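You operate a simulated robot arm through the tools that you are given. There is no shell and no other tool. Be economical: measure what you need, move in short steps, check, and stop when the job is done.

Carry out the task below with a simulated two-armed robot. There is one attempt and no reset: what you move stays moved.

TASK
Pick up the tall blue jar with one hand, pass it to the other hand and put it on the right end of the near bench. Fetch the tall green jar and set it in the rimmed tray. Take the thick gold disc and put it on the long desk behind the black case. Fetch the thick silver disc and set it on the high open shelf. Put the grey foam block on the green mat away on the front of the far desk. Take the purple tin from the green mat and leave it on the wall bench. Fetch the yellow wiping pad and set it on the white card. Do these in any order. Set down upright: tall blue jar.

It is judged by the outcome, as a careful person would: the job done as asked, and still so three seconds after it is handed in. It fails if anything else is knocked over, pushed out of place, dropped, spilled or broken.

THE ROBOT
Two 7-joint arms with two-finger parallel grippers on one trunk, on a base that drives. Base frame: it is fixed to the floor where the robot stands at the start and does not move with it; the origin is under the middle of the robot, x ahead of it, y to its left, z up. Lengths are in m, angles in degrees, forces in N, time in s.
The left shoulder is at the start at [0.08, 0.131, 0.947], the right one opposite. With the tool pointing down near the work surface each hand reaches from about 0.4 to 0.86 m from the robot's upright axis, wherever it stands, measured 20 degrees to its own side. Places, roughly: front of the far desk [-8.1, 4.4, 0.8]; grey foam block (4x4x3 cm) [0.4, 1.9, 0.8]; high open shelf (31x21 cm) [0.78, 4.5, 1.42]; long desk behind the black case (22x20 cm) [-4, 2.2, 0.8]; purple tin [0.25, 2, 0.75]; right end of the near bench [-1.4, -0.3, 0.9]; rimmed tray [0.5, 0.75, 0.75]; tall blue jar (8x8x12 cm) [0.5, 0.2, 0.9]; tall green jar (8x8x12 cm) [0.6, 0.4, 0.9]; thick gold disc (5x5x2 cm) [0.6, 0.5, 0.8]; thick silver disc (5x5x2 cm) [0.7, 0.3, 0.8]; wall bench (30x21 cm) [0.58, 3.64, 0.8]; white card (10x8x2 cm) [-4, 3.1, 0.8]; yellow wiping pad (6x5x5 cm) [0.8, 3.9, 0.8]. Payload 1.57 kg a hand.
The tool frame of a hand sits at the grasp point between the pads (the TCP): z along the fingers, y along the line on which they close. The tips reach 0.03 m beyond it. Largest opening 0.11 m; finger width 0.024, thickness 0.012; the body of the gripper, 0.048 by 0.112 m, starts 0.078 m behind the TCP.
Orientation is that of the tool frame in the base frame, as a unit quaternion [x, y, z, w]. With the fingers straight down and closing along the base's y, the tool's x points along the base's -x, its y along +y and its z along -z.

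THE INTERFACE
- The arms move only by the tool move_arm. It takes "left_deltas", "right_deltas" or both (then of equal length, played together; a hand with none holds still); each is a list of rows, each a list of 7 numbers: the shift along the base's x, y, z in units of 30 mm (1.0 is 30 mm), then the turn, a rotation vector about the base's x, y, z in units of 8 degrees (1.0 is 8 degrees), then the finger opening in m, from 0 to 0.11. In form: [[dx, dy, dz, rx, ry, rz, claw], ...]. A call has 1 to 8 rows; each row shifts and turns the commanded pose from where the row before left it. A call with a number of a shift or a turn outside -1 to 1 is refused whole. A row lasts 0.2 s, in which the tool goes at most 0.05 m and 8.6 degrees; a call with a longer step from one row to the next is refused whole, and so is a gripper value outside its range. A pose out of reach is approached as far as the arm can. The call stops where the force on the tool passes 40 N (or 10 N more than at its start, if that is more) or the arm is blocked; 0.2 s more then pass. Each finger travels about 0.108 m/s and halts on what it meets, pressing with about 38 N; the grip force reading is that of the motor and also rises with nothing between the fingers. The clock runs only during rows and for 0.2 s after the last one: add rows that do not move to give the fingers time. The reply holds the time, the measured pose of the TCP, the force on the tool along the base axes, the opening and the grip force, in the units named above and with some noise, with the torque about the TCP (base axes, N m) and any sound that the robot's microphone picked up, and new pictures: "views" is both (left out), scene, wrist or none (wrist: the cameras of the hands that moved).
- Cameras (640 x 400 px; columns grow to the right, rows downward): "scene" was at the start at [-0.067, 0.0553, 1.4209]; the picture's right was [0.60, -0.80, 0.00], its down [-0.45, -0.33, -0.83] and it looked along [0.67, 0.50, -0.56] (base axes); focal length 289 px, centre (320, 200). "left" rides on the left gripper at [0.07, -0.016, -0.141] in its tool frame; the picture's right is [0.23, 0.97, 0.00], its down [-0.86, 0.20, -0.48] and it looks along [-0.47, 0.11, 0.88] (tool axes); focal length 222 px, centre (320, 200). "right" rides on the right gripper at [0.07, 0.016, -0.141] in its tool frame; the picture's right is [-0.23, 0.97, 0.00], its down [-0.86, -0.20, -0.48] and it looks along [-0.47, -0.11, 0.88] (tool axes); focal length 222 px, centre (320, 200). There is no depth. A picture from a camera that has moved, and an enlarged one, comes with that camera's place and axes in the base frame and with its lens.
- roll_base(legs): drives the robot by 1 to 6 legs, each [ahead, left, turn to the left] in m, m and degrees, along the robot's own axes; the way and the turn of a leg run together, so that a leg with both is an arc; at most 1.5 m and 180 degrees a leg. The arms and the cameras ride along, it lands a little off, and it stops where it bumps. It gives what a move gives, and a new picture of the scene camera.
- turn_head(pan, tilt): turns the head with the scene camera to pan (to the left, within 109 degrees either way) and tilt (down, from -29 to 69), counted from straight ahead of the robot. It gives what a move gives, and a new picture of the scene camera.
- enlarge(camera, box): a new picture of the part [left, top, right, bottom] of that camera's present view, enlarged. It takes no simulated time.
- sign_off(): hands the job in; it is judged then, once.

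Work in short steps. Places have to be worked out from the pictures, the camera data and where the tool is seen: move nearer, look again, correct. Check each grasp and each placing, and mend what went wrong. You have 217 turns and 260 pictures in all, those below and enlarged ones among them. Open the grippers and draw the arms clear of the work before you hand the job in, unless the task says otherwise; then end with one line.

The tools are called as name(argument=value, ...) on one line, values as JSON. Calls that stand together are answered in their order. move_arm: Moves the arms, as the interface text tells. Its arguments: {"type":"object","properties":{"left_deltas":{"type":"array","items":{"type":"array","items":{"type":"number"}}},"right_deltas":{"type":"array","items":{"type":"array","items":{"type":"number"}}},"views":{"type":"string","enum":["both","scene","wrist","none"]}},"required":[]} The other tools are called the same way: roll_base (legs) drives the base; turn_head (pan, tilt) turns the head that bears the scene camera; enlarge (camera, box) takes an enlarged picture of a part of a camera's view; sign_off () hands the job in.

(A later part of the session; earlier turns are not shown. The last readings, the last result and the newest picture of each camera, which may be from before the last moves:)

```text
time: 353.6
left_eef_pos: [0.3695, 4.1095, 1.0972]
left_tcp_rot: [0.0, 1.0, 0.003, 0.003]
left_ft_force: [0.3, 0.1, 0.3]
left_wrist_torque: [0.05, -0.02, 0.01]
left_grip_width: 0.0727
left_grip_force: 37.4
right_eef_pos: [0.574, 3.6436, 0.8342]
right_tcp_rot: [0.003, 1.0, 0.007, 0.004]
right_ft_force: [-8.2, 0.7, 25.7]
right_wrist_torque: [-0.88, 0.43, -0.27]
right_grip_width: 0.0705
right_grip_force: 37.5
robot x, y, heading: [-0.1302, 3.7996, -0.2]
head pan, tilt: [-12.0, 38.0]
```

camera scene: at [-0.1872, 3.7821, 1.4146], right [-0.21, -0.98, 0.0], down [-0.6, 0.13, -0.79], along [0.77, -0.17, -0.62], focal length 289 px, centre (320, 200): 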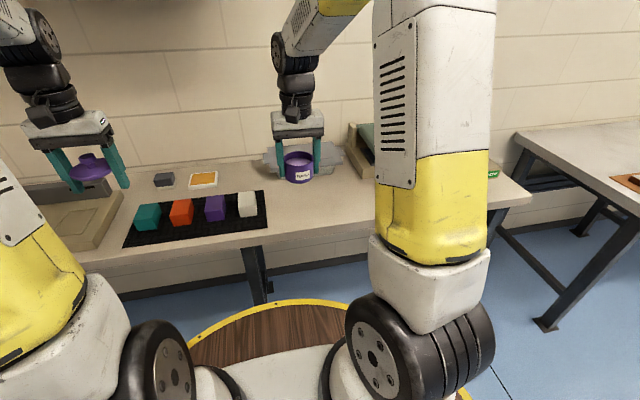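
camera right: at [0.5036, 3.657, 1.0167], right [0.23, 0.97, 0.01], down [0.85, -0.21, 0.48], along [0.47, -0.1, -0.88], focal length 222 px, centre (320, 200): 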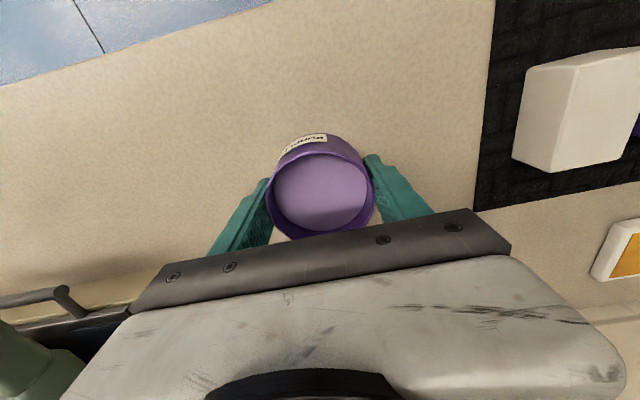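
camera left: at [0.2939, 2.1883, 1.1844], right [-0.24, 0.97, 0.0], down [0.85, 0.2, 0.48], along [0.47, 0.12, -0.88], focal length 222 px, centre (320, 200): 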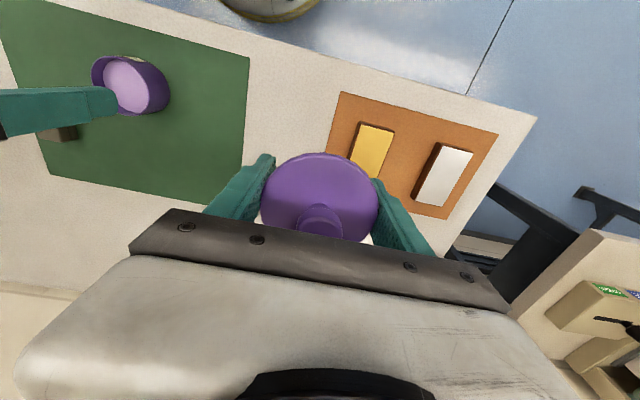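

Contact. Release, rise, and view.

move_arm(right_deltas=[[0, 0, 0.05, 0, 0, 0, 0.085], [0, 0, 0, 0, 0, 0, 0.1], [0, 0, 0.5, 0, 0, 0, 0.1], [0, 0, 1, 0, 0, 0, 0.1], [0, 0, 1, 0, 0, 0, 0.1], [0, 0, 1, 0, 0, 0, 0.1], [0, 0, 1, 0, 0, 0, 0.1], [0, 0, 1, 0, 0, 0, 0.1]], views="wrist")

```text
time: 355.4
left_eef_pos: [0.3701, 4.1088, 1.0966]
left_tcp_rot: [-0.002, 1.0, 0.002, 0.002]
left_ft_force: [0.0, 0.1, -0.3]
left_wrist_torque: [0.05, 0.01, 0.01]
left_grip_width: 0.0723
left_grip_force: 38.6
right_eef_pos: [0.5741, 3.6438, 0.999]
right_tcp_rot: [0.002, 1.0, 0.006, 0.001]
right_ft_force: [0.1, 0.9, -0.4]
right_wrist_torque: [-0.01, 0.06, 0.02]
right_grip_width: 0.1
right_grip_force: 0.0
robot x, y, heading: [-0.1333, 3.7998, -0.1]
head pan, tilt: [-12.0, 38.0]
camera right: at [0.5034, 3.6577, 1.1403], right [0.23, 0.97, 0.01], down [0.85, -0.21, 0.48], along [0.47, -0.1, -0.88], focal length 222 px, centre (320, 200)
```

right: 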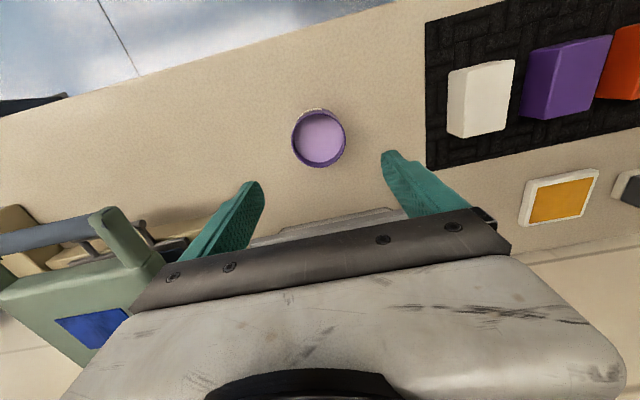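

The body stands at (0.573,3.644). Retract the right hand, and inspect the lid in the left hand.

move_arm(right_deltas=[[-0.5, -0.2, 1, 0, 0, 0, 0.1], [-1, -0.3, 0.8, 0, 0, 0, 0.1], [-1, -0.4, 0.8, 0, 0, 0, 0.1], [-1, -0.4, 0.8, 0, 0, 0, 0.1], [-1, -0.4, 0.8, 0, 0, 0, 0.1], [-1, -0.4, 0.5, 0, 0, 0, 0.1], [-1, -0.4, 0, 0, 0, 0, 0.1]], views="none")

roll_base(legs=[[0, -0.22, 0]])

enlarge(camera="left", box=[180, 100, 460, 280])

```text
time: 357.0
left_eef_pos: [0.3699, 4.1093, 1.0983]
left_tcp_rot: [0.0, 1.0, 0.003, 0.002]
left_ft_force: [0.1, 0.9, -0.2]
left_wrist_torque: [-0.02, 0.01, 0.01]
left_grip_width: 0.0723
left_grip_force: 37.7
right_eef_pos: [0.3796, 3.5683, 1.1399]
right_tcp_rot: [0.002, 1.0, 0.006, 0.001]
right_ft_force: [-0.7, -0.3, 0.5]
right_wrist_torque: [-0.02, 0.03, 0.01]
right_grip_width: 0.0999
right_grip_force: 0.1
robot x, y, heading: [-0.135, 3.7966, -0.3]
head pan, tilt: [-12.0, 38.0]
```

```text
time: 358.7
left_eef_pos: [0.3697, 3.8874, 1.0969]
left_tcp_rot: [0.0, 1.0, 0.003, 0.001]
left_ft_force: [0.2, 0.1, -0.2]
left_wrist_torque: [-0.01, 0.0, -0.02]
left_grip_width: 0.0724
left_grip_force: 38.1
right_eef_pos: [0.3775, 3.3474, 1.1394]
right_tcp_rot: [0.004, 1.0, 0.006, 0.002]
right_ft_force: [-0.5, 1.2, -0.3]
right_wrist_torque: [-0.01, 0.01, -0.03]
right_grip_width: 0.1003
right_grip_force: 0.1
robot x, y, heading: [-0.1364, 3.5764, -0.2]
head pan, tilt: [-12.0, 38.0]
camera scene: at [-0.188, 3.5628, 1.4146], right [-0.21, -0.98, 0.0], down [-0.6, 0.13, -0.79], along [0.77, -0.17, -0.62], focal length 289 px, centre (320, 200)
```

scene: 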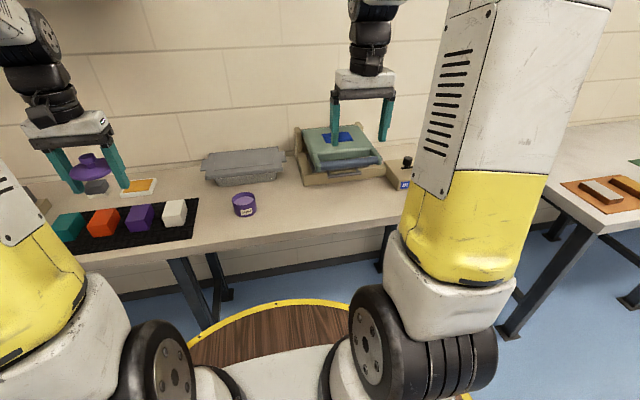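

```text
2.22 times, centred on (320, 190) of left
camera zoom: at [0.2994, 3.8708, 1.2385], right [-0.23, 0.97, 0.0], down [0.85, 0.2, 0.48], along [0.47, 0.11, -0.88], focal length 494 px, centre (320, 222)
```

zoom: 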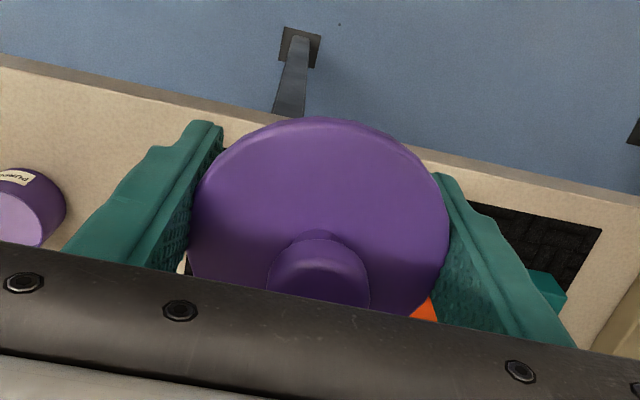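

enlarge(camera="scene", box=[20, 100, 270, 240])

```text
2.56 times, centred on (145, 170) of scene
camera zoom: at [-0.188, 3.5628, 1.4146], right [-0.21, -0.98, 0.0], down [-0.6, 0.13, -0.79], along [0.77, -0.17, -0.62], focal length 741 px, centre (768, 277)
```

zoom: 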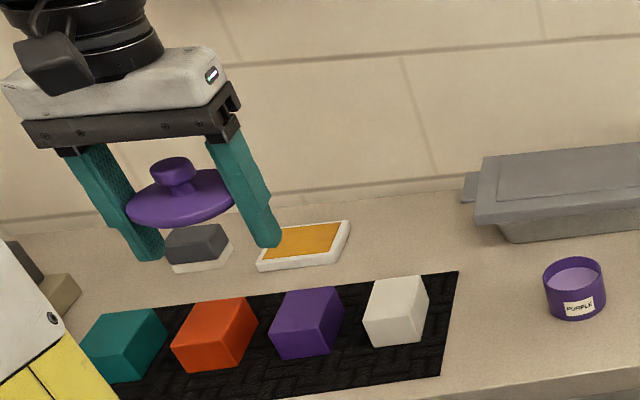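

The lid is held mid-finger; I'll set it on the bench and regrip it by its knob so the fingertips don't foul the body. Move the left hand to a free spot at (0.50,3.51).

move_arm(left_deltas=[[0.55, -1, 0, 0, 0, 0, 0.05], [0.55, -1, 0, 0, 0, 0, 0.05], [0.55, -1, 0, 0, 0, 0, 0.05], [0.55, -1, 0, 0, 0, 0, 0.05], [0.55, -1, 0, 0, 0, 0, 0.05], [0.55, -1, 0, 0, 0, 0, 0.05], [0.55, -1, 0, 0, 0, 0, 0.05], [0.5, -1, 0, 0, 0, 0, 0.05]], views="none")

move_arm(left_deltas=[[0, -1, -0.5, 0, 0, 0, 0.05], [0, -1, -0.8, 0, 0, 0, 0.05], [0, -1, -1, 0, 0, 0, 0.05], [0, -1, -1, 0, 0, 0, 0.05], [0, -0.5, -1, 0, 0, 0, 0.05], [0, 0, -1, 0, 0, 0, 0.05], [0, 0, -1, 0, 0, 0, 0.05], [0, 0, -0.8, 0, 0, 0, 0.05]], views="wrist")

```text
time: 360.5
left_eef_pos: [0.5003, 3.6487, 1.0979]
left_tcp_rot: [0.001, 1.0, 0.003, 0.002]
left_ft_force: [-0.1, -0.4, -0.7]
left_wrist_torque: [-0.04, -0.02, 0.01]
left_grip_width: 0.0723
left_grip_force: 38.0
right_eef_pos: [0.3782, 3.3485, 1.1398]
right_tcp_rot: [0.003, 1.0, 0.007, 0.001]
right_ft_force: [0.1, -0.2, 0.2]
right_wrist_torque: [0.02, -0.03, -0.02]
right_grip_width: 0.1001
right_grip_force: 0.0
robot x, y, heading: [-0.1337, 3.5769, -0.2]
head pan, tilt: [-12.0, 38.0]
```

```text
time: 362.3
left_eef_pos: [0.4997, 3.5123, 0.8841]
left_tcp_rot: [0.0, 1.0, 0.003, 0.002]
left_ft_force: [-0.2, -0.6, -0.1]
left_wrist_torque: [-0.03, -0.01, 0.01]
left_grip_width: 0.0722
left_grip_force: 38.2
right_eef_pos: [0.3759, 3.3477, 1.1397]
right_tcp_rot: [0.004, 1.0, 0.005, 0.002]
right_ft_force: [0.2, 0.1, 0.5]
right_wrist_torque: [0.01, -0.06, -0.03]
right_grip_width: 0.0999
right_grip_force: 0.0
robot x, y, heading: [-0.1315, 3.5751, -0.4]
head pan, tilt: [-12.0, 38.0]
camera left: at [0.43, 3.4955, 1.0249], right [-0.23, 0.97, 0.01], down [0.85, 0.2, 0.48], along [0.47, 0.11, -0.88], focal length 222 px, centre (320, 200)
```

left: 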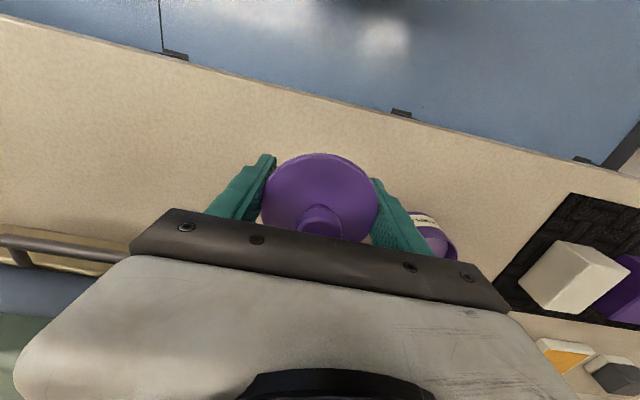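

The tips will reach the bench before the lid does; releasing there lets the lid settle ~3 cm between the guiding fingers, flat. I lower to the bench and open.

move_arm(left_deltas=[[0, 0, -0.8, 0, 0, 0, 0.05], [0, 0, -0.7, 0, 0, 0, 0.05], [0, 0, -0.15, 0, 0, 0, 0.05], [0, 0, 0, 0, 0, 0, 0.078], [0, 0, 0, 0, 0, 0, 0.085], [0, 0, 0, 0, 0, 0, 0.09]], views="wrist")

```text
time: 363.7
left_eef_pos: [0.4997, 3.5134, 0.8356]
left_tcp_rot: [0.0, 1.0, 0.002, 0.002]
left_ft_force: [0.2, -1.4, 0.3]
left_wrist_torque: [-0.03, 0.0, 0.01]
left_grip_width: 0.0901
left_grip_force: 0.1
right_eef_pos: [0.3773, 3.3468, 1.1395]
right_tcp_rot: [0.005, 1.0, 0.006, 0.001]
right_ft_force: [-0.5, -0.2, -0.3]
right_wrist_torque: [-0.01, -0.02, -0.02]
right_grip_width: 0.1004
right_grip_force: 0.0
robot x, y, heading: [-0.1368, 3.5772, -0.3]
head pan, tilt: [-12.0, 38.0]
camera left: at [0.43, 3.4957, 0.9757], right [-0.23, 0.97, 0.0], down [0.85, 0.2, 0.48], along [0.47, 0.11, -0.88], focal length 222 px, centre (320, 200)
```

left: 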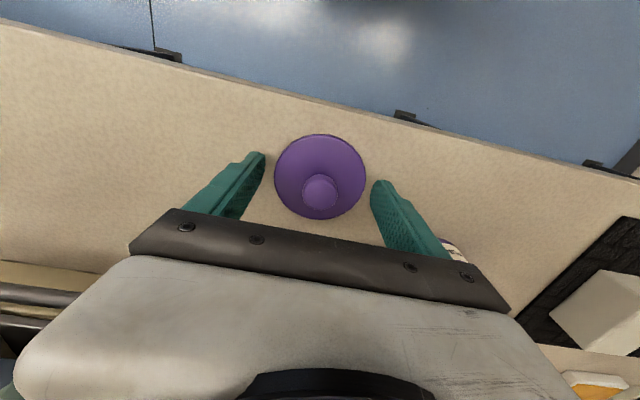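

The lid lies flat with the knob under the hand at (0.50,3.513). I raise 9 mm and close on the knob.

move_arm(left_deltas=[[0, 0, 0.3, 0, 0, 0, 0.09], [0, 0, 0, 0, 0, 0, 0.01], [0, 0, 0, 0, 0, 0, 0.01], [0, 0, 0, 0, 0, 0, 0.01], [0, 0, 0, 0, 0, 0, 0.01], [0, 0, 0.5, 0, 0, 0, 0.01], [0, 0, 1, 0, 0, 0, 0.01], [0, 0, 1, 0, 0, 0, 0.01]], views="wrist")

```text
time: 365.5
left_eef_pos: [0.5, 3.5137, 0.9188]
left_tcp_rot: [0.001, 1.0, 0.003, 0.002]
left_ft_force: [-0.3, -0.4, -0.2]
left_wrist_torque: [0.0, 0.04, 0.0]
left_grip_width: 0.0234
left_grip_force: 35.6
right_eef_pos: [0.377, 3.3466, 1.1394]
right_tcp_rot: [0.005, 1.0, 0.005, 0.002]
right_ft_force: [0.2, 0.3, -0.9]
right_wrist_torque: [0.01, 0.02, -0.02]
right_grip_width: 0.1
right_grip_force: 0.0
robot x, y, heading: [-0.1331, 3.5749, -0.3]
head pan, tilt: [-12.0, 38.0]
camera left: at [0.4306, 3.4958, 1.0604], right [-0.23, 0.97, 0.01], down [0.85, 0.19, 0.48], along [0.47, 0.11, -0.88], focal length 222 px, centre (320, 200)
```

left: 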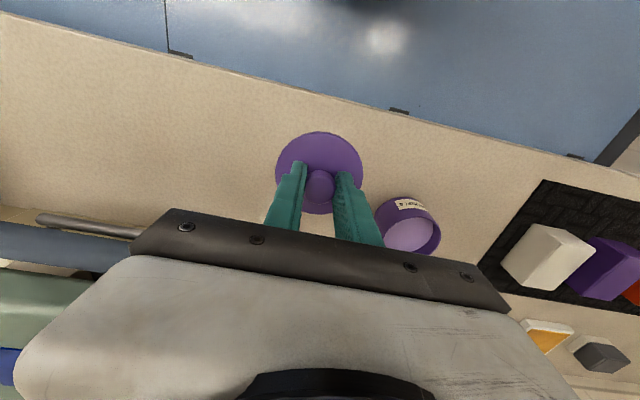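

The lid hangs from the knob, centred. Move it above the body and look.

move_arm(left_deltas=[[0.45, 0.85, 0.3, 0, 0, 0, 0.01], [0.45, 0.85, 0.2, 0, 0, 0, 0.01], [0.45, 0.85, 0, 0, 0, 0, 0.01], [0.45, 0.85, 0, 0, 0, 0, 0.01], [0.45, 0.85, 0, 0, 0, 0, 0.01], [0, 0, 0, 0, 0, 0, 0.01]], views="wrist")

enlarge(camera="scene", box=[190, 150, 330, 240])

```text
time: 366.9
left_eef_pos: [0.5675, 3.6405, 0.9334]
left_tcp_rot: [0.001, 1.0, 0.003, 0.002]
left_ft_force: [0.2, 1.1, -0.7]
left_wrist_torque: [-0.01, -0.02, 0.01]
left_grip_width: 0.0233
left_grip_force: 35.4
right_eef_pos: [0.3766, 3.3474, 1.1404]
right_tcp_rot: [0.005, 1.0, 0.007, 0.002]
right_ft_force: [0.0, -0.9, -0.3]
right_wrist_torque: [0.03, 0.02, -0.02]
right_grip_width: 0.1
right_grip_force: 0.0
robot x, y, heading: [-0.1362, 3.5779, -0.5]
head pan, tilt: [-12.0, 38.0]
camera left: at [0.4973, 3.623, 1.0748], right [-0.23, 0.97, 0.0], down [0.85, 0.19, 0.48], along [0.47, 0.11, -0.88], focal length 222 px, centre (320, 200)
```

left: 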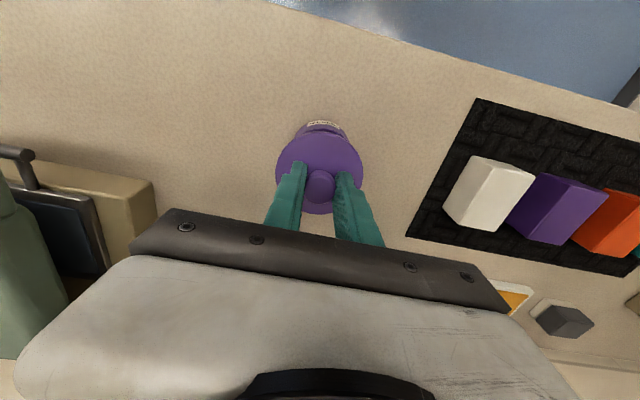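

```text
4.44 times, centred on (260, 195) of scene
camera zoom: at [-0.188, 3.5626, 1.4147], right [-0.21, -0.98, 0.0], down [-0.6, 0.13, -0.79], along [0.77, -0.17, -0.62], focal length 1286 px, centre (587, 222)
```

zoom: 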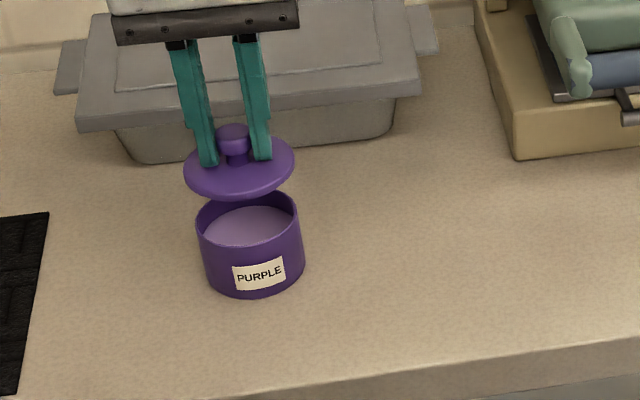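

Lid is roughly above the body; body is ≈7 mm farther and 3 mm left. Adjust and lower to a few mm above the rim, then compare again.

move_arm(left_deltas=[[0.23, 0.1, -0.4, 0, 0, 0, 0.01], [0, 0, -0.5, 0, 0, 0, 0.01], [0, 0, -0.35, 0, 0, 0, 0.01], [0, 0, 0, 0, 0, 0, 0.01]], views="none")

enlarge(camera="scene", box=[220, 165, 290, 225])

enlarge(camera="left", box=[250, 90, 390, 230])

```text
time: 367.9
left_eef_pos: [0.5747, 3.6431, 0.8967]
left_tcp_rot: [0.001, 1.0, 0.002, 0.003]
left_ft_force: [0.2, 0.7, -0.7]
left_wrist_torque: [0.04, -0.01, 0.01]
left_grip_width: 0.0233
left_grip_force: 36.0
right_eef_pos: [0.3774, 3.3484, 1.1401]
right_tcp_rot: [0.004, 1.0, 0.006, 0.002]
right_ft_force: [0.1, 0.5, -0.4]
right_wrist_torque: [0.04, 0.01, -0.03]
right_grip_width: 0.1
right_grip_force: 0.0
robot x, y, heading: [-0.1339, 3.5819, -0.2]
head pan, tilt: [-12.0, 38.0]
```

```text
6.67 times, centred on (255, 195) of scene
camera zoom: at [-0.1879, 3.5627, 1.4147], right [-0.21, -0.98, 0.0], down [-0.6, 0.13, -0.79], along [0.77, -0.17, -0.62], focal length 1929 px, centre (753, 233)
```

zoom: 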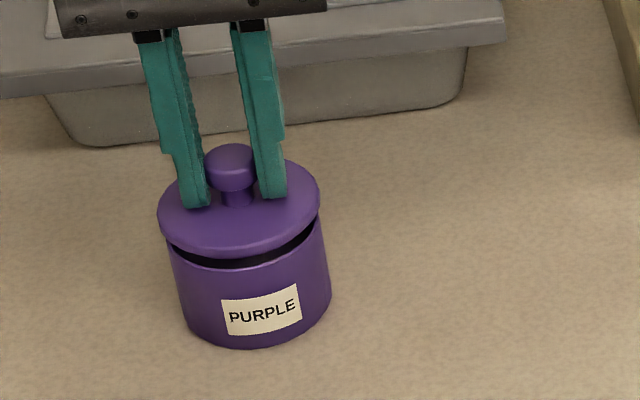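

```text
2.86 times, centred on (320, 160) of left
camera zoom: at [0.504, 3.6258, 1.0375], right [-0.23, 0.97, 0.0], down [0.85, 0.2, 0.48], along [0.47, 0.11, -0.88], focal length 635 px, centre (320, 314)
```

zoom: 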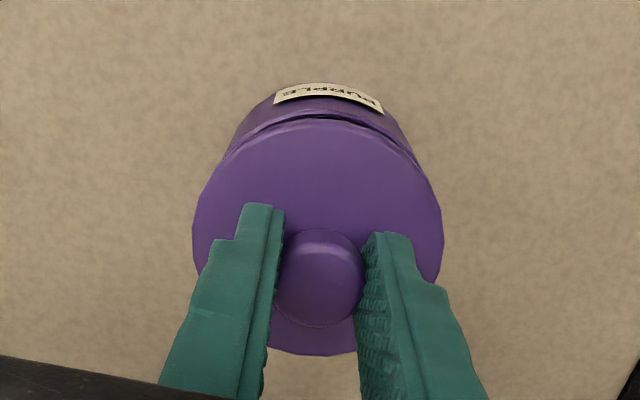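

Very near concentric; nudge +2.5 mm in x, −1 mm in y and lower onto the rim.

move_arm(left_deltas=[[0.08, -0.03, -0.1, 0, 0, 0, 0.01], [0, 0, -0.1, 0, 0, 0, 0.01], [0, 0, -0.1, 0, 0, 0, 0.01], [0, 0, -0.1, 0, 0, 0, 0.01], [0, 0, -0.07, 0, 0, 0, 0.01]], views="none")

enlarge(camera="scene", box=[220, 165, 290, 225])

```text
time: 368.8
left_eef_pos: [0.5796, 3.641, 0.8936]
left_tcp_rot: [0.001, 1.0, 0.001, 0.007]
left_ft_force: [0.6, 0.2, 4.6]
left_wrist_torque: [-0.05, -0.13, 0.01]
left_grip_width: 0.0234
left_grip_force: 36.3
right_eef_pos: [0.377, 3.3476, 1.1397]
right_tcp_rot: [0.004, 1.0, 0.006, 0.002]
right_ft_force: [-1.4, 0.1, 0.1]
right_wrist_torque: [-0.01, -0.02, -0.03]
right_grip_width: 0.0999
right_grip_force: 0.0
robot x, y, heading: [-0.134, 3.5789, -0.2]
head pan, tilt: [-12.0, 38.0]
stopped in row 4 (left hand): the force on the tool passed its limit at 45 N (the readings are from after the stop); the commanded pose is now the measured one
```

```text
6.67 times, centred on (255, 195) of scene
camera zoom: at [-0.1884, 3.5627, 1.4146], right [-0.21, -0.98, 0.0], down [-0.6, 0.13, -0.79], along [0.77, -0.17, -0.62], focal length 1929 px, centre (753, 233)
```

zoom: 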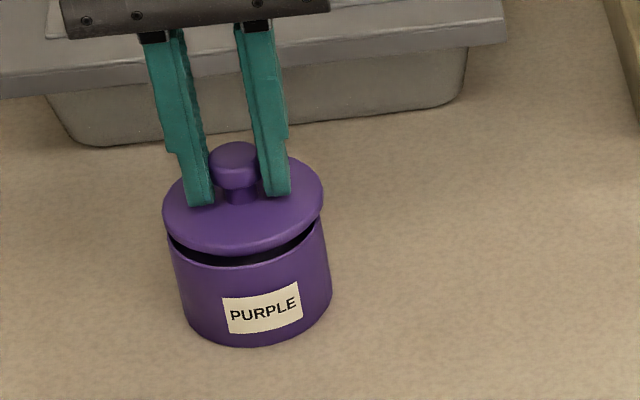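

Touching but not seated (a dark gap remains). Check the wrist view for alignment.

enlarge(camera="left", box=[250, 90, 390, 230])

```text
2.86 times, centred on (320, 160) of left
camera zoom: at [0.5079, 3.6249, 1.0337], right [-0.23, 0.97, 0.0], down [0.85, 0.2, 0.49], along [0.48, 0.11, -0.87], focal length 635 px, centre (320, 314)
```

zoom: 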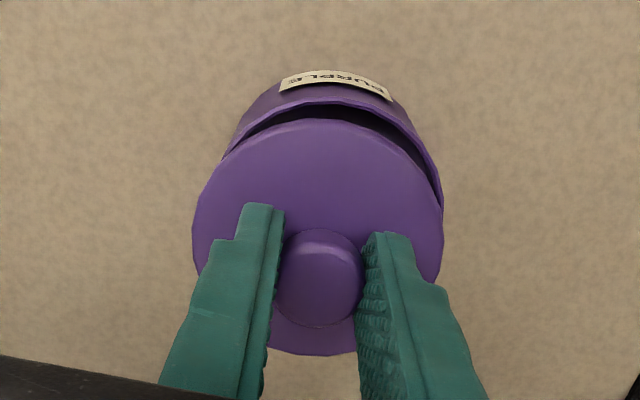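

The lid is ~2 mm too far and ~3 mm too far right. Lift slightly, correct, and lower again.

move_arm(left_deltas=[[0, 0, 0.15, 0, 0, 0, 0.01], [-0.06, 0.1, 0, 0, 0, 0, 0.01], [0, 0, -0.1, 0, 0, 0, 0.01], [0, 0, -0.1, 0, 0, 0, 0.01], [0, 0, -0.1, 0, 0, 0, 0.01]], views="none")

enlarge(camera="left", box=[250, 90, 390, 230])

```text
time: 370.1
left_eef_pos: [0.5806, 3.6445, 0.8936]
left_tcp_rot: [0.001, 1.0, 0.001, 0.01]
left_ft_force: [0.7, 0.0, 5.3]
left_wrist_torque: [-0.06, -0.16, -0.01]
left_grip_width: 0.0235
left_grip_force: 36.1
right_eef_pos: [0.3778, 3.3472, 1.1412]
right_tcp_rot: [0.005, 1.0, 0.006, 0.002]
right_ft_force: [0.1, 0.1, -0.4]
right_wrist_torque: [0.02, -0.02, 0.0]
right_grip_width: 0.1
right_grip_force: 0.1
robot x, y, heading: [-0.1331, 3.5811, -0.4]
head pan, tilt: [-12.0, 38.0]
stopped in row 5 (left hand): the force on the tool passed its limit at 42 N (the readings are from after the stop); the commanded pose is now the measured one
```

```text
2.86 times, centred on (320, 160) of left
camera zoom: at [0.5071, 3.6278, 1.033], right [-0.23, 0.97, 0.0], down [0.85, 0.2, 0.5], along [0.48, 0.11, -0.87], focal length 635 px, centre (320, 314)
```

zoom: 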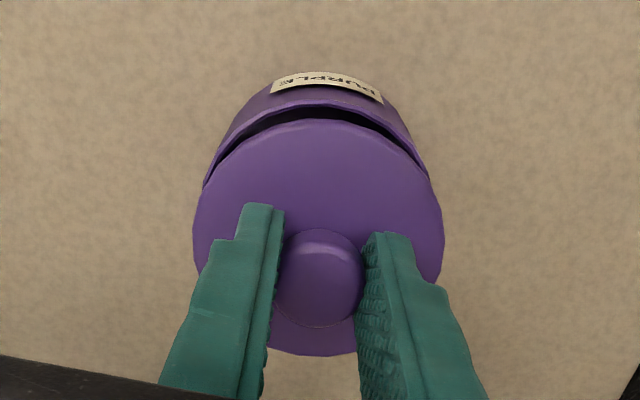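

y is now centred; analysis in the tool frame puts the body ~2.4 mm toward me relative to the lid, and the hand has tilted ~1°. Lift, level the hand, shift −2 mm, and lower.

move_arm(left_deltas=[[0, 0, 0.2, 0, 0, 0, 0.01], [-0.07, 0, 0, 0, 0.14, 0, 0.01], [0, 0, -0.1, 0, 0, 0, 0.01], [0, 0, -0.08, 0, 0, 0, 0.01], [0, 0, -0.08, 0, 0, 0, 0.01], [0, 0, -0.06, 0, 0, 0, 0.01]], views="none")

enlarge(camera="left", box=[250, 90, 390, 230])

```text
time: 371.4
left_eef_pos: [0.5783, 3.6436, 0.8914]
left_tcp_rot: [0.001, 1.0, 0.001, 0.002]
left_ft_force: [-4.4, 0.0, 33.9]
left_wrist_torque: [0.29, -0.83, -0.02]
left_grip_width: 0.0236
left_grip_force: 36.4
right_eef_pos: [0.3756, 3.3479, 1.1404]
right_tcp_rot: [0.005, 1.0, 0.007, 0.002]
right_ft_force: [-0.3, 0.3, 0.4]
right_wrist_torque: [-0.03, -0.01, -0.02]
right_grip_width: 0.0999
right_grip_force: 0.0
robot x, y, heading: [-0.135, 3.5762, -0.4]
head pan, tilt: [-12.0, 38.0]
```

```text
2.86 times, centred on (320, 160) of left
camera zoom: at [0.5076, 3.6276, 1.0326], right [-0.23, 0.97, 0.0], down [0.85, 0.2, 0.48], along [0.47, 0.11, -0.88], focal length 635 px, centre (320, 314)
```

zoom: 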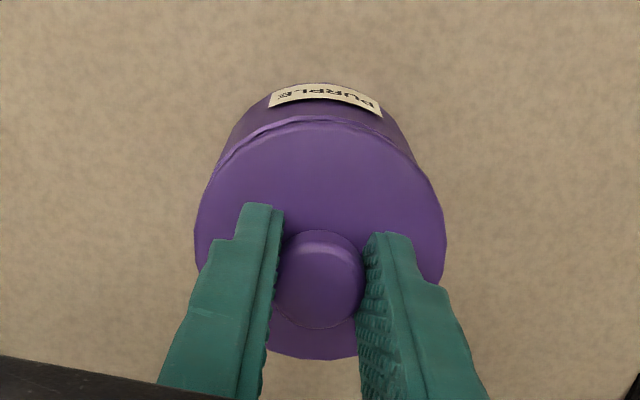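

The lid now sits flush and concentric with no gap. Press a little more to try to seat it.

move_arm(left_deltas=[[0, 0, -0.08, 0, 0, 0, 0.01], [0, 0, -0.08, 0, 0, 0, 0.01]], views="none")

```text
time: 371.9
left_eef_pos: [0.5786, 3.6424, 0.89]
left_tcp_rot: [0.001, 1.0, 0.001, 0.0]
left_ft_force: [-0.9, 0.8, 7.4]
left_wrist_torque: [0.14, -0.15, 0.04]
left_grip_width: 0.0237
left_grip_force: 36.1
right_eef_pos: [0.3777, 3.347, 1.14]
right_tcp_rot: [0.004, 1.0, 0.006, 0.003]
right_ft_force: [-0.2, 0.0, -0.4]
right_wrist_torque: [0.02, -0.01, 0.0]
right_grip_width: 0.1001
right_grip_force: 0.0
robot x, y, heading: [-0.1356, 3.5772, -0.3]
head pan, tilt: [-12.0, 38.0]
stopped in row 2 (left hand): the force on the tool passed its limit at 45 N (the readings are from after the stop); the commanded pose is now the measured one
```

move_arm(left_deltas=[[0, 0, -0.08, 0, 0, 0, 0.01], [0, 0, -0.02, 0, 0, 0, 0.01]], views="none")

move_arm(left_deltas=[[0, 0, -0.04, 0, 0, 0, 0.01], [0, 0, 0, 0, 0, 0, 0.01]], views="none")

```text
time: 372.7
left_eef_pos: [0.58, 3.6429, 0.889]
left_tcp_rot: [0.002, 1.0, -0.001, 0.003]
left_ft_force: [-0.7, 0.4, 7.1]
left_wrist_torque: [0.1, -0.08, -0.04]
left_grip_width: 0.0237
left_grip_force: 35.5
right_eef_pos: [0.3771, 3.3479, 1.1401]
right_tcp_rot: [0.004, 1.0, 0.006, 0.003]
right_ft_force: [0.8, -0.1, 0.4]
right_wrist_torque: [0.02, -0.01, -0.02]
right_grip_width: 0.1001
right_grip_force: 0.0
robot x, y, heading: [-0.1367, 3.5791, -0.5]
head pan, tilt: [-12.0, 38.0]
stopped in row 2 (left hand): the force on the tool passed its limit at 43 N (the readings are from after the stop); the commanded pose is now the measured one
```

```text
time: 373.3
left_eef_pos: [0.5794, 3.6415, 0.8888]
left_tcp_rot: [0.002, 1.0, -0.001, 0.005]
left_ft_force: [-3.7, -0.1, 27.0]
left_wrist_torque: [0.41, -0.18, 0.01]
left_grip_width: 0.0237
left_grip_force: 36.0
right_eef_pos: [0.3763, 3.3469, 1.1411]
right_tcp_rot: [0.005, 1.0, 0.006, 0.003]
right_ft_force: [0.5, -0.5, 0.6]
right_wrist_torque: [-0.02, 0.0, -0.01]
right_grip_width: 0.0999
right_grip_force: 0.1
robot x, y, heading: [-0.1338, 3.5786, -0.4]
head pan, tilt: [-12.0, 38.0]
```

No snap yet and the fingers are slipping on the knob. Release, rise, close the fingers, and press on top of the knob.

move_arm(left_deltas=[[0, 0, 0.04, 0, 0, 0, 0.05], [0, 0, 0, 0, 0, 0, 0.06], [0, 0, 0.8, 0, 0, 0, 0.06], [0, 0, 0.9, 0, 0, 0, 0.06], [0, 0, 0, 0, 0, 0, 0.0], [0, 0, 0, 0, 0, 0, 0.0], [0, 0, 0, 0, 0, 0, 0.0]], views="none")

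enlarge(camera="scene", box=[220, 165, 290, 225])

```text
time: 374.9
left_eef_pos: [0.579, 3.6434, 0.9387]
left_tcp_rot: [0.003, 1.0, 0.0, 0.002]
left_ft_force: [0.1, -0.7, -0.4]
left_wrist_torque: [0.0, 0.04, 0.01]
left_grip_width: 0.0
left_grip_force: 21.8
right_eef_pos: [0.3785, 3.3482, 1.1405]
right_tcp_rot: [0.004, 1.0, 0.006, 0.002]
right_ft_force: [0.5, -1.0, 0.9]
right_wrist_torque: [0.02, -0.02, -0.01]
right_grip_width: 0.1001
right_grip_force: 0.2
robot x, y, heading: [-0.1336, 3.5781, -0.3]
head pan, tilt: [-12.0, 38.0]
```

```text
6.67 times, centred on (255, 195) of scene
camera zoom: at [-0.1883, 3.5627, 1.4146], right [-0.21, -0.98, 0.0], down [-0.6, 0.13, -0.79], along [0.77, -0.17, -0.62], focal length 1929 px, centre (753, 233)
```

zoom: 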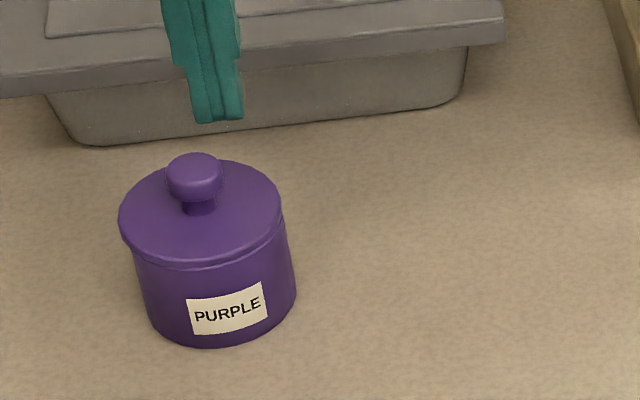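

The lid is seated flush; the tin shifted ~2 cm toward +y on release but is fine. I press once on the knob top with closed fingers to lock it.

move_arm(left_deltas=[[0.03, 0.6, 0, 0, 0, 0, 0.0], [0, 0, -0.5, 0, 0, 0, 0.0], [0, 0, -0.3, 0, 0, 0, 0.0], [0, 0, -0.2, 0, 0, 0, 0.0], [0, 0, -0.15, 0, 0, 0, 0.0], [0, 0, -0.15, 0, 0, 0, 0.0], [0, 0, -0.15, 0, 0, 0, 0.0], [0, 0, -0.15, 0, 0, 0, 0.0]], views="none")

```text
time: 376.1
left_eef_pos: [0.5828, 3.6618, 0.9129]
left_tcp_rot: [0.001, 1.0, 0.0, 0.008]
left_ft_force: [-4.3, 0.5, 11.0]
left_wrist_torque: [0.05, 0.01, 0.02]
left_grip_width: 0.0
left_grip_force: 21.5
right_eef_pos: [0.3772, 3.3488, 1.1397]
right_tcp_rot: [0.004, 1.0, 0.006, 0.003]
right_ft_force: [-0.4, 0.0, -0.6]
right_wrist_torque: [-0.02, -0.02, -0.01]
right_grip_width: 0.0999
right_grip_force: 0.1
robot x, y, heading: [-0.134, 3.575, -0.4]
head pan, tilt: [-12.0, 38.0]
stopped in row 5 (left hand): the force on the tool passed its limit at 46 N (the readings are from after the stop); the commanded pose is now the measured one
```

move_arm(left_deltas=[[0, 0, -0.07, 0, 0, 0, 0.0], [0, 0, 0, 0, 0, 0, 0.0]], views="none")

move_arm(left_deltas=[[0, 0, -0.04, 0, 0, 0, 0.0], [0, 0, 0, 0, 0, 0, 0.0]], views="none")

move_arm(left_deltas=[[0, 0, -0.04, 0, 0, 0, 0.0], [0, 0, 0, 0, 0, 0, 0.0]], views="none")

```text
time: 376.9
left_eef_pos: [0.5842, 3.6606, 0.9143]
left_tcp_rot: [0.001, 1.0, -0.002, 0.009]
left_ft_force: [-3.6, 0.4, 10.5]
left_wrist_torque: [0.08, 0.01, 0.01]
left_grip_width: 0.0
left_grip_force: 21.8
right_eef_pos: [0.3762, 3.3485, 1.1401]
right_tcp_rot: [0.004, 1.0, 0.007, 0.003]
right_ft_force: [-0.2, -0.1, 0.4]
right_wrist_torque: [0.0, -0.02, 0.01]
right_grip_width: 0.1001
right_grip_force: 0.1
robot x, y, heading: [-0.1369, 3.5779, -0.4]
head pan, tilt: [-12.0, 38.0]
stopped in row 2 (left hand): the force on the tool passed its limit at 41 N (the readings are from after the stop); the commanded pose is now the measured one
```

```text
time: 377.4
left_eef_pos: [0.5829, 3.6607, 0.9132]
left_tcp_rot: [0.0, 1.0, -0.002, 0.01]
left_ft_force: [-8.3, 0.7, 29.8]
left_wrist_torque: [0.12, 0.03, 0.07]
left_grip_width: 0.0002
left_grip_force: 21.3
right_eef_pos: [0.3765, 3.3478, 1.1407]
right_tcp_rot: [0.005, 1.0, 0.006, 0.002]
right_ft_force: [-0.6, 0.3, 0.2]
right_wrist_torque: [0.02, 0.01, -0.02]
right_grip_width: 0.1
right_grip_force: 0.1
robot x, y, heading: [-0.1344, 3.5779, -0.1]
head pan, tilt: [-12.0, 38.0]
```

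```text
time: 377.9
left_eef_pos: [0.5843, 3.6611, 0.9132]
left_tcp_rot: [0.001, 1.0, -0.001, 0.011]
left_ft_force: [1.3, 0.5, 7.0]
left_wrist_torque: [0.01, -0.08, -0.01]
left_grip_width: 0.0
left_grip_force: 21.6
right_eef_pos: [0.3774, 3.3469, 1.1405]
right_tcp_rot: [0.004, 1.0, 0.007, 0.002]
right_ft_force: [-1.0, -0.9, -0.3]
right_wrist_torque: [0.01, -0.03, 0.02]
right_grip_width: 0.1
right_grip_force: 0.1
robot x, y, heading: [-0.1346, 3.5799, -0.0]
head pan, tilt: [-12.0, 38.0]
stopped in row 2 (left hand): the force on the tool passed its limit at 42 N (the readings are from after the stop); the commanded pose is now the measured one
```

The lid is firmly down. Raise and retract the left hand, verify, then drive back to the mat for the foam block.

move_arm(left_deltas=[[0, 0, 0.5, 0, 0, 0, 0.0], [0, 0, 1, 0, 0.14, 0, 0.0], [0, 0, 1, 0, 0, 0, 0.02], [-0.7, 0.3, 1, 0, 0, 0, 0.04], [-1, 0.5, 1, 0, 0, 0, 0.06], [-1, 0.8, 1, 0, 0, 0, 0.08], [-1, 0.9, 0.5, 0, 0, 0, 0.08], [-1, 0.9, 0, 0, 0, 0, 0.08]], views="none")

enlarge(camera="scene", box=[160, 120, 360, 245])

roll_base(legs=[[-0.12, 0, 0], [0, -0.9, 0], [0, -0.82, 0], [0.12, 0, 0]])

```text
time: 379.7
left_eef_pos: [0.4427, 3.7633, 1.0908]
left_tcp_rot: [0.002, 1.0, -0.002, 0.0]
left_ft_force: [-0.3, 0.4, 0.3]
left_wrist_torque: [-0.02, 0.03, -0.01]
left_grip_width: 0.0799
left_grip_force: 0.2
right_eef_pos: [0.3764, 3.3475, 1.1397]
right_tcp_rot: [0.004, 1.0, 0.006, 0.001]
right_ft_force: [1.2, -1.0, 0.2]
right_wrist_torque: [0.05, 0.01, -0.01]
right_grip_width: 0.1003
right_grip_force: 0.0
robot x, y, heading: [-0.1333, 3.5809, -0.5]
head pan, tilt: [-12.0, 38.0]
```

```text
3.20 times, centred on (260, 182) of scene
camera zoom: at [-0.1882, 3.5625, 1.4147], right [-0.21, -0.98, 0.0], down [-0.6, 0.13, -0.79], along [0.77, -0.17, -0.62], focal length 926 px, centre (512, 256)
```

zoom: 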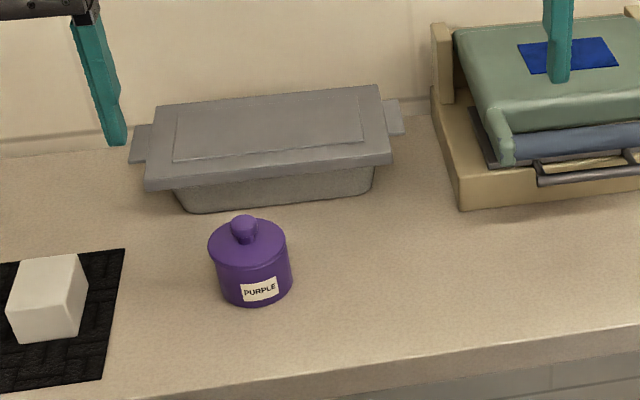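

```text
time: 390.1
left_eef_pos: [0.4296, 2.0289, 1.0916]
left_tcp_rot: [0.006, 1.0, -0.002, 0.001]
left_ft_force: [-0.5, 0.1, -0.3]
left_wrist_torque: [-0.04, 0.0, -0.02]
left_grip_width: 0.08
left_grip_force: 0.0
right_eef_pos: [0.3591, 1.6132, 1.1403]
right_tcp_rot: [0.008, 1.0, 0.006, 0.002]
right_ft_force: [-0.8, -0.4, 0.3]
right_wrist_torque: [-0.03, 0.01, -0.04]
right_grip_width: 0.0998
right_grip_force: 0.0
robot x, y, heading: [-0.1509, 1.8478, -0.7]
head pan, tilt: [-12.0, 38.0]
camera scene: at [-0.2048, 1.8342, 1.4146], right [-0.22, -0.97, 0.0], down [-0.6, 0.14, -0.79], along [0.77, -0.17, -0.62], focal length 289 px, centre (320, 200)
```

scene: 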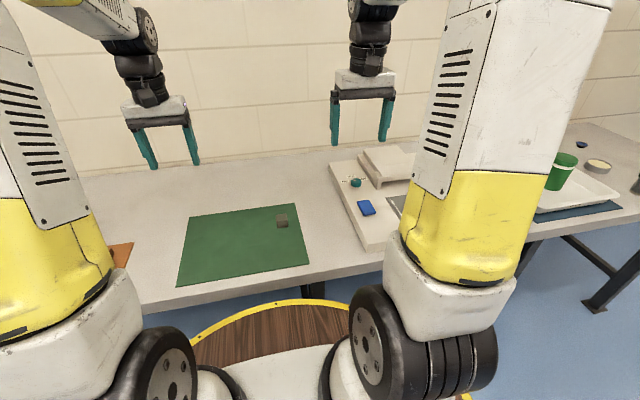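

The tin with its lid stands on the wall bench. Now the foam at ≈(0.463,1.80): right hand over it.

move_arm(right_deltas=[[0.5, 0.89, -0.7, 0, 0, 0, 0.07], [0.5, 0.89, -0.7, 0, 0, 0, 0.07], [0.5, 0.89, -0.7, 0, 0, 0, 0.07], [0.5, 0.89, -0.7, 0, 0, 0, 0.07], [0.5, 0.89, -0.7, 0, 0, 0, 0.07], [0.5, 0.89, -1, 0, 0, 0, 0.07], [0.45, 0.85, -1, 0, 0, 0, 0.07], [0, 0, -1, 0, 0, 0, 0.07]], views="wrist")

```text
time: 391.9
left_eef_pos: [0.4296, 2.0283, 1.0914]
left_tcp_rot: [0.006, 1.0, -0.002, 0.0]
left_ft_force: [0.0, -0.1, -0.6]
left_wrist_torque: [0.0, -0.02, -0.01]
left_grip_width: 0.0801
left_grip_force: 0.0
right_eef_pos: [0.4623, 1.8008, 0.9453]
right_tcp_rot: [0.008, 1.0, 0.007, 0.003]
right_ft_force: [-0.2, 0.3, 0.8]
right_wrist_torque: [0.01, 0.01, 0.03]
right_grip_width: 0.07
right_grip_force: 0.0
robot x, y, heading: [-0.1492, 1.8503, -0.8]
head pan, tilt: [-12.0, 38.0]
camera right: at [0.3916, 1.8147, 1.0866], right [0.24, 0.97, 0.01], down [0.85, -0.22, 0.48], along [0.47, -0.11, -0.88], focal length 222 px, centre (320, 200)
```

right: 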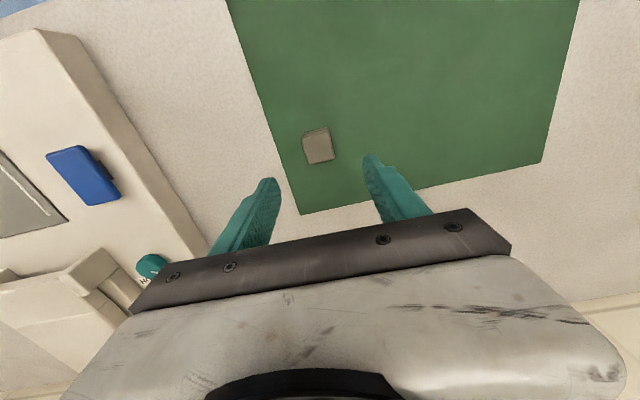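

Centred. Descend, grip and lift.

move_arm(right_deltas=[[-0.1, -0.1, -0.9, 0, 0, 0, 0.07], [0, 0, -1, 0, 0, 0, 0.07], [0, 0, -1, 0, 0, 0, 0.07], [0, 0, -0.63, 0, 0, 0, 0.07], [0, 0, 0, 0, 0, 0, 0.025], [0, 0, 0, 0, 0, 0, 0.025], [0, 0, 0, 0, 0, 0, 0.025], [0, 0, 0.5, 0, 0, 0, 0.025]], views="none")

move_arm(right_deltas=[[0, 0, 1, 0, 0, 0, 0.025], [0, 0, 1, 0, 0, 0, 0.025], [-0.3, -0.3, 1, 0, 0, 0, 0.025], [-0.3, -0.3, 1, 0, 0, 0, 0.025], [-0.3, -0.3, 1, 0, 0, 0, 0.025], [-0.3, -0.3, 1, 0, 0, 0, 0.025], [-0.3, -0.3, 1, 0, 0, 0, 0.025], [-0.3, -0.3, 1, 0, 0, 0, 0.025]], views="wrist")

```text
time: 393.7
left_eef_pos: [0.4293, 2.0279, 1.0916]
left_tcp_rot: [0.006, 1.0, -0.002, 0.001]
left_ft_force: [0.2, -0.7, -0.6]
left_wrist_torque: [0.0, -0.03, 0.02]
left_grip_width: 0.08
left_grip_force: 0.0
right_eef_pos: [0.4587, 1.7972, 0.8543]
right_tcp_rot: [0.009, 1.0, 0.006, 0.002]
right_ft_force: [0.4, 0.7, -0.2]
right_wrist_torque: [0.01, 0.03, 0.0]
right_grip_width: 0.0327
right_grip_force: 37.3
robot x, y, heading: [-0.1487, 1.8483, -0.8]
head pan, tilt: [-12.0, 38.0]
```

```text
time: 395.5
left_eef_pos: [0.4297, 2.0286, 1.0908]
left_tcp_rot: [0.006, 1.0, -0.001, 0.0]
left_ft_force: [-0.1, 0.0, 0.2]
left_wrist_torque: [-0.02, -0.01, 0.02]
left_grip_width: 0.0798
left_grip_force: 0.1
right_eef_pos: [0.4041, 1.7433, 1.0946]
right_tcp_rot: [0.009, 1.0, 0.006, 0.001]
right_ft_force: [0.4, -1.1, -0.8]
right_wrist_torque: [0.0, 0.03, -0.01]
right_grip_width: 0.0327
right_grip_force: 38.5
robot x, y, heading: [-0.1497, 1.8515, -0.7]
head pan, tilt: [-12.0, 38.0]
camera right: at [0.3349, 1.7577, 1.2352], right [0.24, 0.97, 0.01], down [0.85, -0.22, 0.48], along [0.47, -0.11, -0.88], focal length 222 px, centre (320, 200)
```

right: 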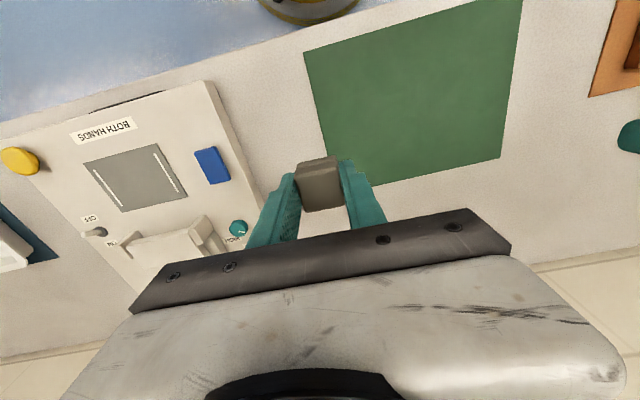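

Foam held. Turn around and drive west along y≈1.

roll_base(legs=[[-0.4, 0, 0.7], [0, 0, 90], [0, 0, 90], [1.3, 0.4, 0], [1.2, 0.45, 0], [1.45, 0, 0]])

roll_base(legs=[[1.45, 0, 0]])

turn_head(pan=-40, tilt=12)

```text
time: 425.0
left_eef_pos: [-5.0525, 0.6876, 1.0906]
left_tcp_rot: [1.0, 0.019, -0.001, -0.002]
left_ft_force: [-0.1, -0.7, -0.7]
left_wrist_torque: [0.0, 0.02, -0.01]
left_grip_width: 0.08
left_grip_force: 0.1
right_eef_pos: [-5.043, 0.9731, 1.0924]
right_tcp_rot: [1.0, 0.016, -0.002, 0.005]
right_ft_force: [-0.1, -0.3, 0.3]
right_wrist_torque: [0.01, 0.0, -0.01]
right_grip_width: 0.0327
right_grip_force: 38.0
robot x, y, heading: [-4.4852, 0.8952, -178.1]
head pan, tilt: [-12.0, 38.0]
camera scene: at [-4.4265, 0.9169, 1.4146], right [0.17, 0.98, 0.0], down [0.61, -0.11, -0.79], along [-0.78, 0.14, -0.62], focal length 289 px, centre (320, 200)
```

scene: 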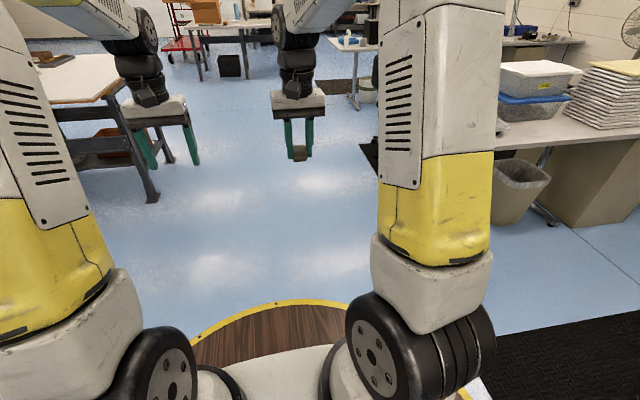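

```text
time: 432.1
left_eef_pos: [-6.4915, 0.6532, 1.0916]
left_tcp_rot: [1.0, 0.013, 0.0, -0.002]
left_ft_force: [0.0, -0.1, 0.6]
left_wrist_torque: [-0.02, 0.03, -0.02]
left_grip_width: 0.08
left_grip_force: 0.1
right_eef_pos: [-6.4781, 0.9387, 1.093]
right_tcp_rot: [1.0, 0.01, -0.001, 0.006]
right_ft_force: [0.2, 0.8, 0.3]
right_wrist_torque: [0.02, 0.03, -0.01]
right_grip_width: 0.0329
right_grip_force: 38.1
robot x, y, heading: [-5.9177, 0.8509, -178.6]
head pan, tilt: [-12.0, 38.0]
camera scene: at [-5.8623, 0.8744, 1.4146], right [0.19, 0.98, 0.0], down [0.61, -0.11, -0.79], along [-0.77, 0.15, -0.62], focal length 289 px, centre (320, 200)
```

scene: 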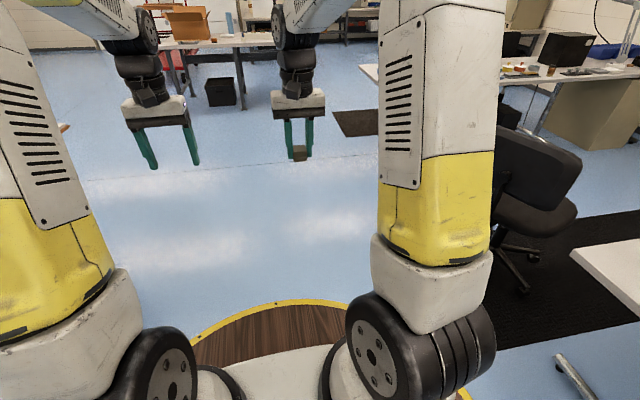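

```text
time: 433.1
left_eef_pos: [-6.4927, 0.6521, 1.0909]
left_tcp_rot: [1.0, 0.013, 0.0, -0.001]
left_ft_force: [0.3, -0.2, -0.2]
left_wrist_torque: [0.0, 0.0, 0.0]
left_grip_width: 0.0801
left_grip_force: 0.0
right_eef_pos: [-6.4791, 0.9391, 1.0934]
right_tcp_rot: [1.0, 0.01, -0.001, 0.007]
right_ft_force: [-0.1, -0.2, 0.0]
right_wrist_torque: [0.0, 0.04, -0.02]
right_grip_width: 0.0328
right_grip_force: 37.5
robot x, y, heading: [-5.9239, 0.8538, -178.7]
head pan, tilt: [-40.0, 12.0]
camera scene: at [-5.8503, 0.9166, 1.456], right [0.62, 0.78, 0.0], down [0.16, -0.13, -0.98], along [-0.76, 0.61, -0.21], focal length 289 px, centre (320, 200)
```

scene: 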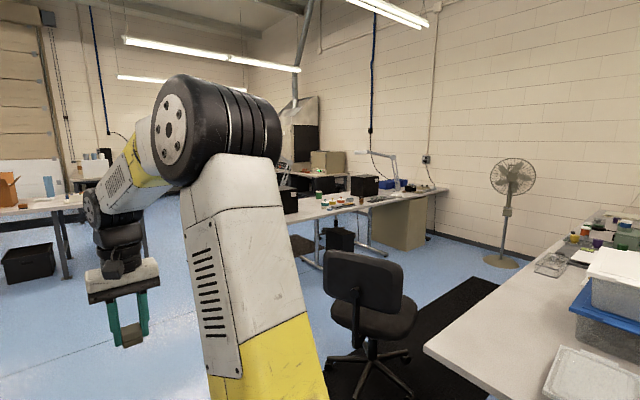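

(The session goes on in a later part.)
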